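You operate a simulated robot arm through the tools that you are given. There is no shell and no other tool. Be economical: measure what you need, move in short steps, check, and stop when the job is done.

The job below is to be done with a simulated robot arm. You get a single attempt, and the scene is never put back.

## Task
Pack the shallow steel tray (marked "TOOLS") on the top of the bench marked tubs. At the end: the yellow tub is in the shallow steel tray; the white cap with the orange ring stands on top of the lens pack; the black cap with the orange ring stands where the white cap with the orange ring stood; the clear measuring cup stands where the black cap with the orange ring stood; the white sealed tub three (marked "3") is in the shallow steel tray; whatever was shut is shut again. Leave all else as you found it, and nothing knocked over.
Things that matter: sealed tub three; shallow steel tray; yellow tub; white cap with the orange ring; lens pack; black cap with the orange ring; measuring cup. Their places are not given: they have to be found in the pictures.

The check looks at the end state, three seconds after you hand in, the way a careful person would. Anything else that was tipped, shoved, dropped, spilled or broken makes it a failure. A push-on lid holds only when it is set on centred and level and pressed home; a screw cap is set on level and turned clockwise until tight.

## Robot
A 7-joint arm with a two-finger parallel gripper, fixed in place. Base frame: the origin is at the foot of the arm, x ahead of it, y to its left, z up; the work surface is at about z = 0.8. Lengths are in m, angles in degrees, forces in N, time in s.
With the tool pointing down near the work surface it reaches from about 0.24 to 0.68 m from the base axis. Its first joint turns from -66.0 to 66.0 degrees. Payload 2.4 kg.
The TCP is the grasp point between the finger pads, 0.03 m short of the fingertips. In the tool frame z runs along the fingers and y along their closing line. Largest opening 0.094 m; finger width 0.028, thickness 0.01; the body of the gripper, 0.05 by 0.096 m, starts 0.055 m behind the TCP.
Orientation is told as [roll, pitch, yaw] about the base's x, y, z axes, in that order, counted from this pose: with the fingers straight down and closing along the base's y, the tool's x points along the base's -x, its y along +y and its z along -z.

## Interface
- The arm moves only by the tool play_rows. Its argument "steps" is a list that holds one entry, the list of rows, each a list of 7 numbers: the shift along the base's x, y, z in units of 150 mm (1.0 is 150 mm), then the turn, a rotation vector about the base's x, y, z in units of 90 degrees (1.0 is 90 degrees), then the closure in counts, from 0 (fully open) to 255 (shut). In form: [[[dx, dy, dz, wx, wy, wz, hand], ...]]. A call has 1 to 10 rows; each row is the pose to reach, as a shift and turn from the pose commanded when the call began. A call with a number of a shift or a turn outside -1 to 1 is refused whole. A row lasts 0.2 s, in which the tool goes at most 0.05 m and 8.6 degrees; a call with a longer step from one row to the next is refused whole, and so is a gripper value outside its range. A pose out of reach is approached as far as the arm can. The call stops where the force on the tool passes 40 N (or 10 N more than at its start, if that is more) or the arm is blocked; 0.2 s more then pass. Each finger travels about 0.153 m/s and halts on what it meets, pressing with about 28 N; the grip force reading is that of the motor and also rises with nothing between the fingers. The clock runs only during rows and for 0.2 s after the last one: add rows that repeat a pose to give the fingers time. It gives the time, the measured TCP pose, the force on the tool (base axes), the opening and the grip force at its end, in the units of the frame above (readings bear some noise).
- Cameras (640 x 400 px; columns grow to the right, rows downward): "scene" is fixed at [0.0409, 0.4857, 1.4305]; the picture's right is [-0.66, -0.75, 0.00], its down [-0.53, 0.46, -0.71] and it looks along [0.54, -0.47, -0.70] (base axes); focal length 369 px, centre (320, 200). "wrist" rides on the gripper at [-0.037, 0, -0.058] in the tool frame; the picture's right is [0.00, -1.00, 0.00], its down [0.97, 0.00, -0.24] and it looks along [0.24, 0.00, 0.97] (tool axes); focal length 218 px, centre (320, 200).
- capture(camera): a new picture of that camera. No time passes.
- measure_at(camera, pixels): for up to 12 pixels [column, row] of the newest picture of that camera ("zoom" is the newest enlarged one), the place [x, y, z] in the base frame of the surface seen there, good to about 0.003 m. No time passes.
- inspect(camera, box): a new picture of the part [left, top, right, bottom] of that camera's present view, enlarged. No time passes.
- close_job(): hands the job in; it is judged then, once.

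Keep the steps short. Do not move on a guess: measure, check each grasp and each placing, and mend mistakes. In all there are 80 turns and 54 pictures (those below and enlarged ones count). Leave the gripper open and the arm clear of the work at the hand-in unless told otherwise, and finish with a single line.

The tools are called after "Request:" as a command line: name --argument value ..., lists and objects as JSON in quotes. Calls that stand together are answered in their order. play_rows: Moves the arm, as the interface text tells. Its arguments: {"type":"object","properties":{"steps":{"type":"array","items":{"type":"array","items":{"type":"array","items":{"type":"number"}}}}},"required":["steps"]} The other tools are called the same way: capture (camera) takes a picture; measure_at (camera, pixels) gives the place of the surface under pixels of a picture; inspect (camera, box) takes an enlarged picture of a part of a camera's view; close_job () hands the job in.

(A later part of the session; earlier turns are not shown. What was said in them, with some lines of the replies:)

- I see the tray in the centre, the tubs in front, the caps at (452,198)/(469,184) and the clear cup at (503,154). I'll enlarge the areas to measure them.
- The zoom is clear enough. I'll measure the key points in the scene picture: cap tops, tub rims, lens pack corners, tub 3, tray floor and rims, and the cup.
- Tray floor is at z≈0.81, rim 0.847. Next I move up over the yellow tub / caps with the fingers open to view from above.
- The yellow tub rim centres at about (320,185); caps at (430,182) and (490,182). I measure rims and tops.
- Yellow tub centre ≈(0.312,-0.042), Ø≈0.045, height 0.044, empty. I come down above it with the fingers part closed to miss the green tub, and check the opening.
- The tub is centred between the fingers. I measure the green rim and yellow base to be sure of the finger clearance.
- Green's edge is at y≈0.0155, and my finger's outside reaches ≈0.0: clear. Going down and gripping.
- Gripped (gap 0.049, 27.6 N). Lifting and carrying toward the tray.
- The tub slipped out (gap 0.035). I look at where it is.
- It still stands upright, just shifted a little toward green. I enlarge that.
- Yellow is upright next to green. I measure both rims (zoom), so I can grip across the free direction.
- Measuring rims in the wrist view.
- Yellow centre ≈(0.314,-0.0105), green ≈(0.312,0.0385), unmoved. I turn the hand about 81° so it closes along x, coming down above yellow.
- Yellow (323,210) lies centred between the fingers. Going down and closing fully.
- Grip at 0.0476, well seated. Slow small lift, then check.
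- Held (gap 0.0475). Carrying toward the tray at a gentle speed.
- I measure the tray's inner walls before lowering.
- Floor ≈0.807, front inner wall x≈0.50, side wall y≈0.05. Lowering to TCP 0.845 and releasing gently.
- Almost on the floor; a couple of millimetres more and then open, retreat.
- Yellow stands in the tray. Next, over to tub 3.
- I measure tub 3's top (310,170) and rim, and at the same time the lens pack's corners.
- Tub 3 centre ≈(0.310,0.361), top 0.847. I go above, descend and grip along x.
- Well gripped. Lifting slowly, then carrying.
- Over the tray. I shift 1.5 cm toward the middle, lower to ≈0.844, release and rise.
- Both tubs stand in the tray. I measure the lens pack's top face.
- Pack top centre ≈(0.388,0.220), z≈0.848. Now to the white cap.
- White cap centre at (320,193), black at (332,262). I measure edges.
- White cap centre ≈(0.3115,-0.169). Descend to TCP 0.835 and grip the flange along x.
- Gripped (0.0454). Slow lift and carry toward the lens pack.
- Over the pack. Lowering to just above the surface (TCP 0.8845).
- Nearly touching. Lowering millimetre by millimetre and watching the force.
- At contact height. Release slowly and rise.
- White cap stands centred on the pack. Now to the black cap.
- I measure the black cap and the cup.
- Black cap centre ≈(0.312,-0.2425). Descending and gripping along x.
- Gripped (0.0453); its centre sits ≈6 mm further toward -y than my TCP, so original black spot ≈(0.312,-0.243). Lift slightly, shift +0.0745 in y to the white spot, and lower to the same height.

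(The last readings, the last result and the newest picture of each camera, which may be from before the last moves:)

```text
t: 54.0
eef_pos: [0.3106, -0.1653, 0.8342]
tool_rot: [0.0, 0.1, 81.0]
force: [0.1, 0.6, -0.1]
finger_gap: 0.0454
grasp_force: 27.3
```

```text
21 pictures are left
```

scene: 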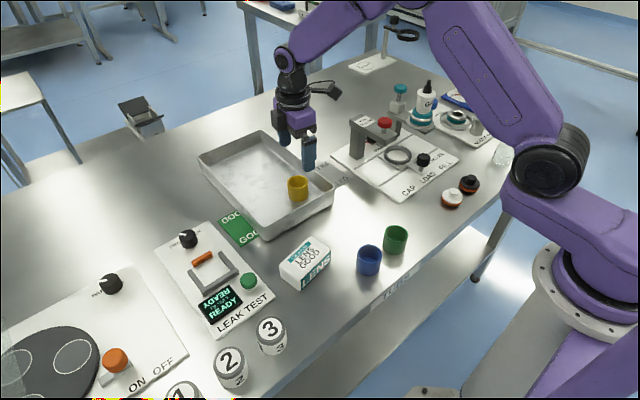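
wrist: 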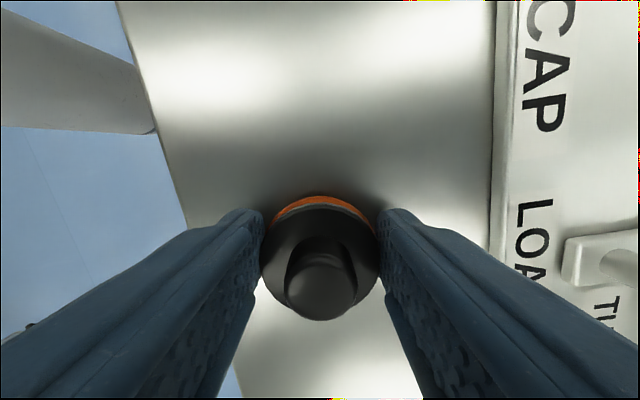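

Against the landmark text, the cap is ≈2 mm short of white's place in +y. I correct that, set down, release and rise.

Request:
play_rows --steps '[[[0, 0, 0.015, 0, 0, 0, 255], [0, 0.012, 0.015, 0, 0, 0, 255], [0, 0.012, 0, 0, 0, 0, 255], [0, 0.012, -0.003, 0, 0, 0, 255], [0, 0.012, -0.003, 0, 0, 0, 120], [0, 0.012, -0.003, 0, 0, 0, 80], [0, 0.012, -0.003, 0, 0, 0, 65], [0, 0.012, 0.2, 0, 0, 0, 65], [0, 0.012, 0.5, 0, 0, 0, 30], [0, 0.012, 0.8, 0, 0, 0, 0]]]'

Request:
inspect --camera "scene" --box '[400, 100, 560, 240]'

```text
t: 56.2
eef_pos: [0.3101, -0.1637, 0.9551]
tool_rot: [0.1, 0.1, 81.0]
force: [0.0, -0.1, -0.8]
finger_gap: 0.0939
grasp_force: 0.1
```

```text
2.86 times, centred on (480, 170) of scene
```

zoom: 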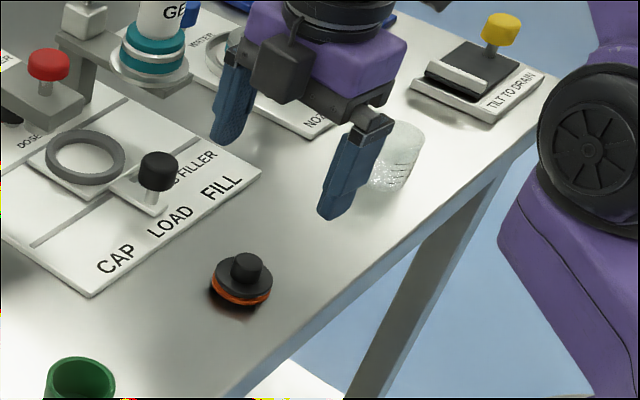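

Black now stands just where white stood (flange 211–273 px, as before). Now to the cup.

Request:
play_rows --steps '[[[0, -0.2, 0.05, 0, 0, 0, 0], [0, -0.4, 0.1, 0, 0, 0, 0], [0, -0.6, 0.15, 0, 0, 0, 0], [0, -0.8, 0.2, 0, 0, 0, 0], [0, -1.0, 0.2, 0, 0, 0, 0]]]'

Request:
play_rows --steps '[[[0, -0.2, 0, 0, 0, 0, 0], [0, -0.4, 0, 0, 0, 0, 0], [0, -0.5, 0, 0, 0, 0, 0], [0, -0.5, 0, 0, 0, 0, 0]]]'

Request:
capture --camera "wrist"

```text
t: 57.4
eef_pos: [0.3109, -0.3147, 0.9844]
tool_rot: [0.0, 0.0, 81.1]
force: [-0.1, -0.3, -0.2]
finger_gap: 0.0938
grasp_force: 0.1
```

```text
t: 58.4
eef_pos: [0.312, -0.3902, 0.9851]
tool_rot: [0.1, 0.0, 81.0]
force: [-0.2, -0.3, 0.6]
finger_gap: 0.0942
grasp_force: 0.0
```

```text
19 pictures are left
```

wrist: 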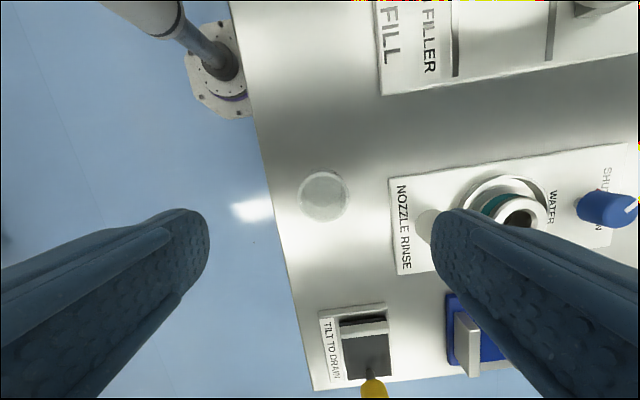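

Request:
inspect --camera "wrist" --box '[270, 150, 390, 240]'

Request:
measure_at --camera "wrist" --pixels '[[323, 195], [300, 195], [347, 195], [323, 172], [323, 220], [310, 175], [395, 195]]'

```text
4.44 times, centred on (330, 195) of wrist
```

zoom: 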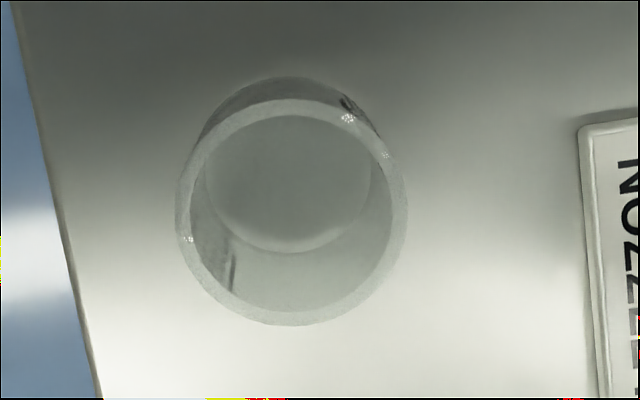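

```text
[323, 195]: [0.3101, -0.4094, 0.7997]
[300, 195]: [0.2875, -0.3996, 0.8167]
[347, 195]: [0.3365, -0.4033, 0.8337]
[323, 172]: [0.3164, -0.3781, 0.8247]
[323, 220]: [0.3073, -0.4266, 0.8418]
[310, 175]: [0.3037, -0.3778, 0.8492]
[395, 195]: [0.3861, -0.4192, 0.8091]
```

Cup rim centre ≈(0.314,-0.3985), Ø≈0.047, height ≈0.05, empty. Descending around it without closing yet.

Request:
play_rows --steps '[[[0.013, -0.055, -0.2, 0, 0, 0, 55], [0.013, -0.055, -0.4, 0, 0, 0, 55], [0.013, -0.055, -0.5, 0, 0, 0, 55], [0.013, -0.055, -0.5, 0, 0, 0, 55]]]'

Request:
capture --camera "wrist"

```text
t: 59.4
eef_pos: [0.3126, -0.3976, 0.9098]
tool_rot: [0.0, 0.1, 81.0]
force: [0.1, -0.5, 0.0]
finger_gap: 0.0736
grasp_force: 0.0
```

```text
17 pictures are left
```

wrist: 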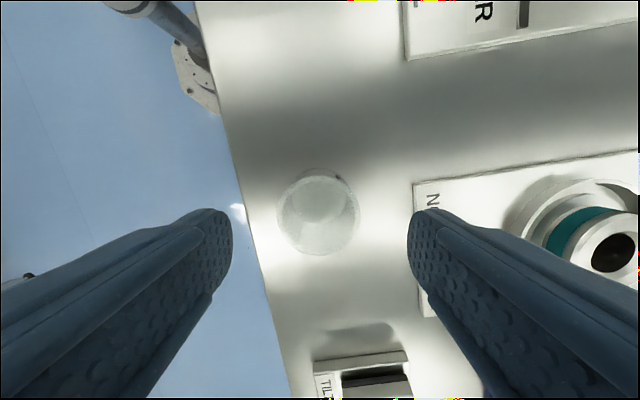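

Well centred. Down to 0.838 and close.

Request:
play_rows --steps '[[[0, 0, -0.15, 0, 0, 0, 60], [0, 0, -0.3, 0, 0, 0, 60], [0, 0, -0.42, 0, 0, 0, 60], [0, 0, -0.475, 0, 0, 0, 60], [0, 0, -0.475, 0, 0, 0, 60], [0, 0, -0.475, 0, 0, 0, 110], [0, 0, -0.475, 0, 0, 0, 180], [0, 0, -0.475, 0, 0, 0, 255], [0, 0, -0.475, 0, 0, 0, 255]]]'

Request:
capture --camera "wrist"

```text
t: 61.4
eef_pos: [0.3135, -0.3959, 0.8387]
tool_rot: [0.0, 0.0, 81.0]
force: [-0.2, 0.1, -0.2]
finger_gap: 0.0475
grasp_force: 27.8
```

```text
16 pictures are left
```

wrist: 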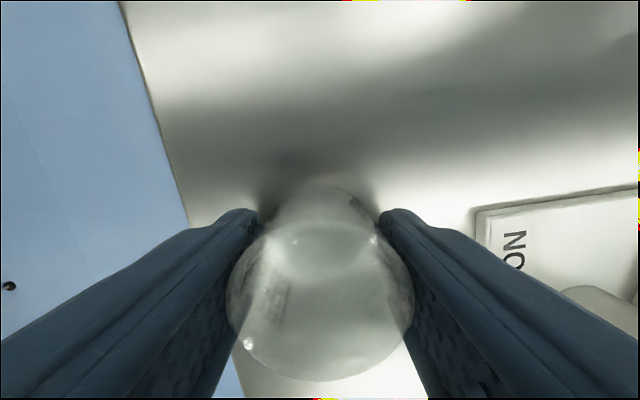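

Gripped well. Slow lift and shift +y by 0.15.

Request:
play_rows --steps '[[[0, 0, 0.08, 0, 0, 0, 255], [0, 0, 0.18, 0, 0, 0, 255], [0, 0, 0.3, 0, 0, 0, 255], [0, 0.15, 0.35, 0, 0, 0, 255], [0, 0.3, 0.35, 0, 0, 0, 255], [0, 0.5, 0.35, 0, 0, 0, 255], [0, 0.7, 0.35, 0, 0, 0, 255], [0, 0.9, 0.35, 0, 0, 0, 255], [0, 1.0, 0.35, 0, 0, 0, 255], [0, 1.0, 0.35, 0, 0, 0, 255]]]'

Request:
play_rows --steps '[[[-0.003, 0.03, -0.1, 0, 0, 0, 255], [-0.003, 0.03, -0.2, 0, 0, 0, 255], [-0.003, 0.03, -0.28, 0, 0, 0, 255], [-0.003, 0.03, -0.33, 0, 0, 0, 255], [-0.003, 0.03, -0.343, 0, 0, 0, 255], [-0.003, 0.03, -0.343, 0, 0, 0, 255]]]'

Request:
capture --camera "wrist"

```text
t: 63.6
eef_pos: [0.3131, -0.2481, 0.8911]
tool_rot: [-0.1, 0.1, 81.0]
force: [-0.2, 0.5, -0.7]
finger_gap: 0.0473
grasp_force: 27.9
```

```text
t: 65.0
eef_pos: [0.3125, -0.2438, 0.8399]
tool_rot: [0.0, 0.1, 80.9]
force: [0.0, -0.8, -0.9]
finger_gap: 0.0473
grasp_force: 27.7
```

```text
15 pictures are left
```

wrist: 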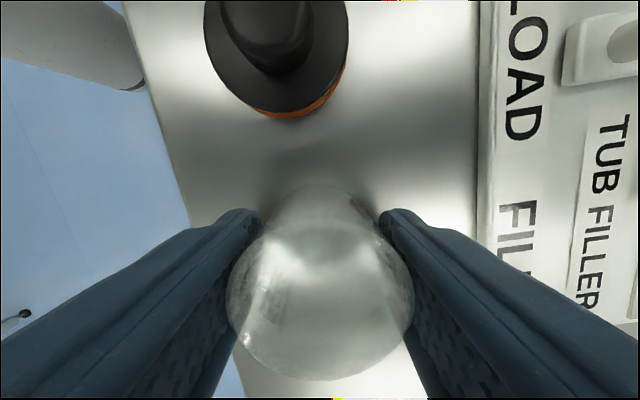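

By the landmark text, the cup is ≈3 mm off the black spot in +y. Correct, set down, release, rise.

Request:
play_rows --steps '[[[0, -0.017, 0, 0, 0, 0, 255], [0, -0.017, -0.006, 0, 0, 0, 255], [0, -0.017, -0.006, 0, 0, 0, 120], [0, -0.017, -0.006, 0, 0, 0, 80], [0, -0.017, -0.006, 0, 0, 0, 60], [0, -0.017, 0.15, 0, 0, 0, 60], [0, -0.017, 0.4, 0, 0, 0, 60], [0, -0.017, 0.7, 0, 0, 0, 30], [0, -0.017, 1.0, 0, 0, 0, 0]]]'

Request:
capture --camera "wrist"

Request:
inspect --camera "scene" --box '[400, 100, 560, 240]'

```text
t: 67.0
eef_pos: [0.3136, -0.2467, 0.9887]
tool_rot: [0.1, 0.0, 81.0]
force: [1.1, -0.2, -0.7]
finger_gap: 0.0939
grasp_force: 0.0
```

```text
14 pictures are left
```

wrist: 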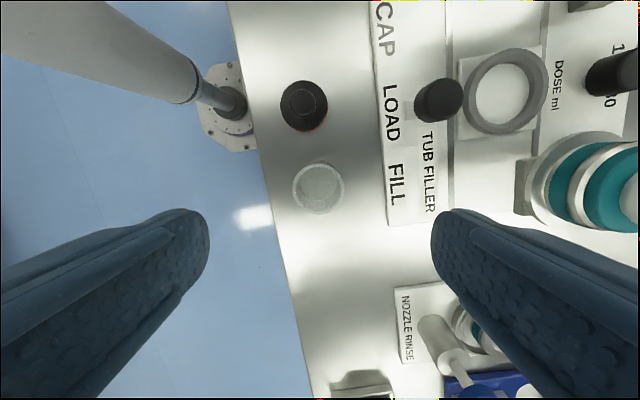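

```text
2.86 times, centred on (480, 170) of scene
```

zoom: 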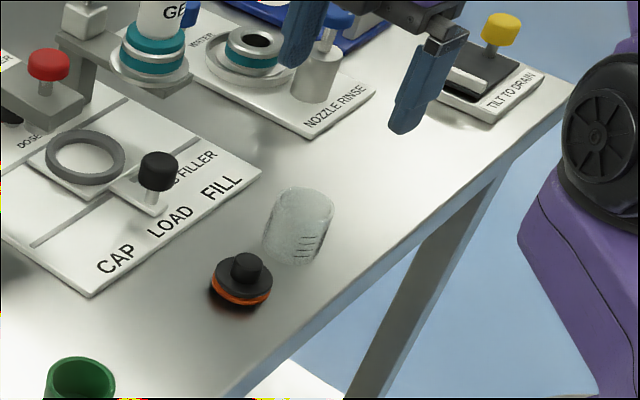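

The cup stands on the black cap's spot. I now retreat up and take a final overall picture.

Request:
play_rows --steps '[[[0.05, 0.15, 0.15, 0, 0, -0.09, 0], [0.1, 0.35, 0.3, 0, 0, -0.18, 0], [0.2, 0.55, 0.45, 0, 0, -0.27, 0], [0.3, 0.75, 0.6, 0, 0, -0.36, 0], [0.4, 0.95, 0.6, 0, 0, -0.45, 0], [0.4, 1.0, 0.6, 0, 0, -0.54, 0], [0.4, 1.0, 0.6, 0, 0, -0.63, 0], [0.4, 1.0, 0.6, 0, 0, -0.72, 0], [0.4, 1.0, 0.6, 0, 0, -0.81, 0], [0.4, 1.0, 0.6, 0, 0, -0.9, 0]]]'

Request:
capture --camera "scene"

Request:
capture --camera "wrist"

```text
t: 69.2
eef_pos: [0.3719, -0.0956, 1.0798]
tool_rot: [0.1, 0.1, -0.1]
force: [0.9, 0.2, -0.2]
finger_gap: 0.0941
grasp_force: 0.0
```

```text
12 pictures are left
```

scene: 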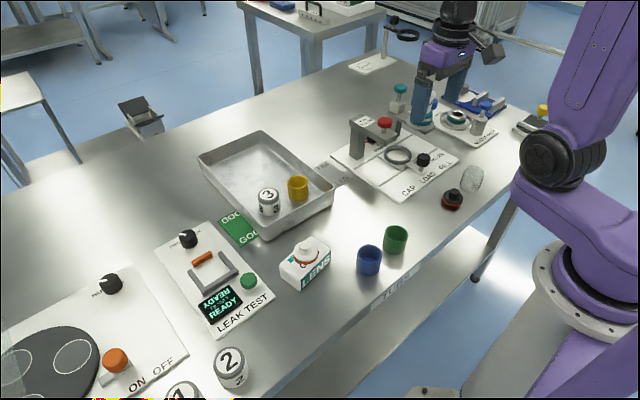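

```text
11 pictures are left
```

wrist: 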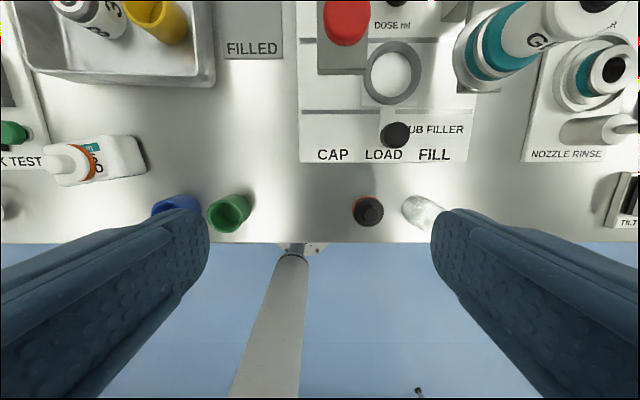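

Everything stands as asked: tub 3 and the yellow tub are in the tray, white cap on the pack, black cap and cup in their new places. Blue and green are where they were, and the arm is clear. Handing in.

Request:
close_job

```text
The job is handed in.
```

The job is handed in with every item placed as asked, nothing tipped and nothing opened; the yellow tub slipped once, landed upright against the green tub, which did not move, and was re-gripped, and I never saw the "TOOLS" mark but used the only tray in view.
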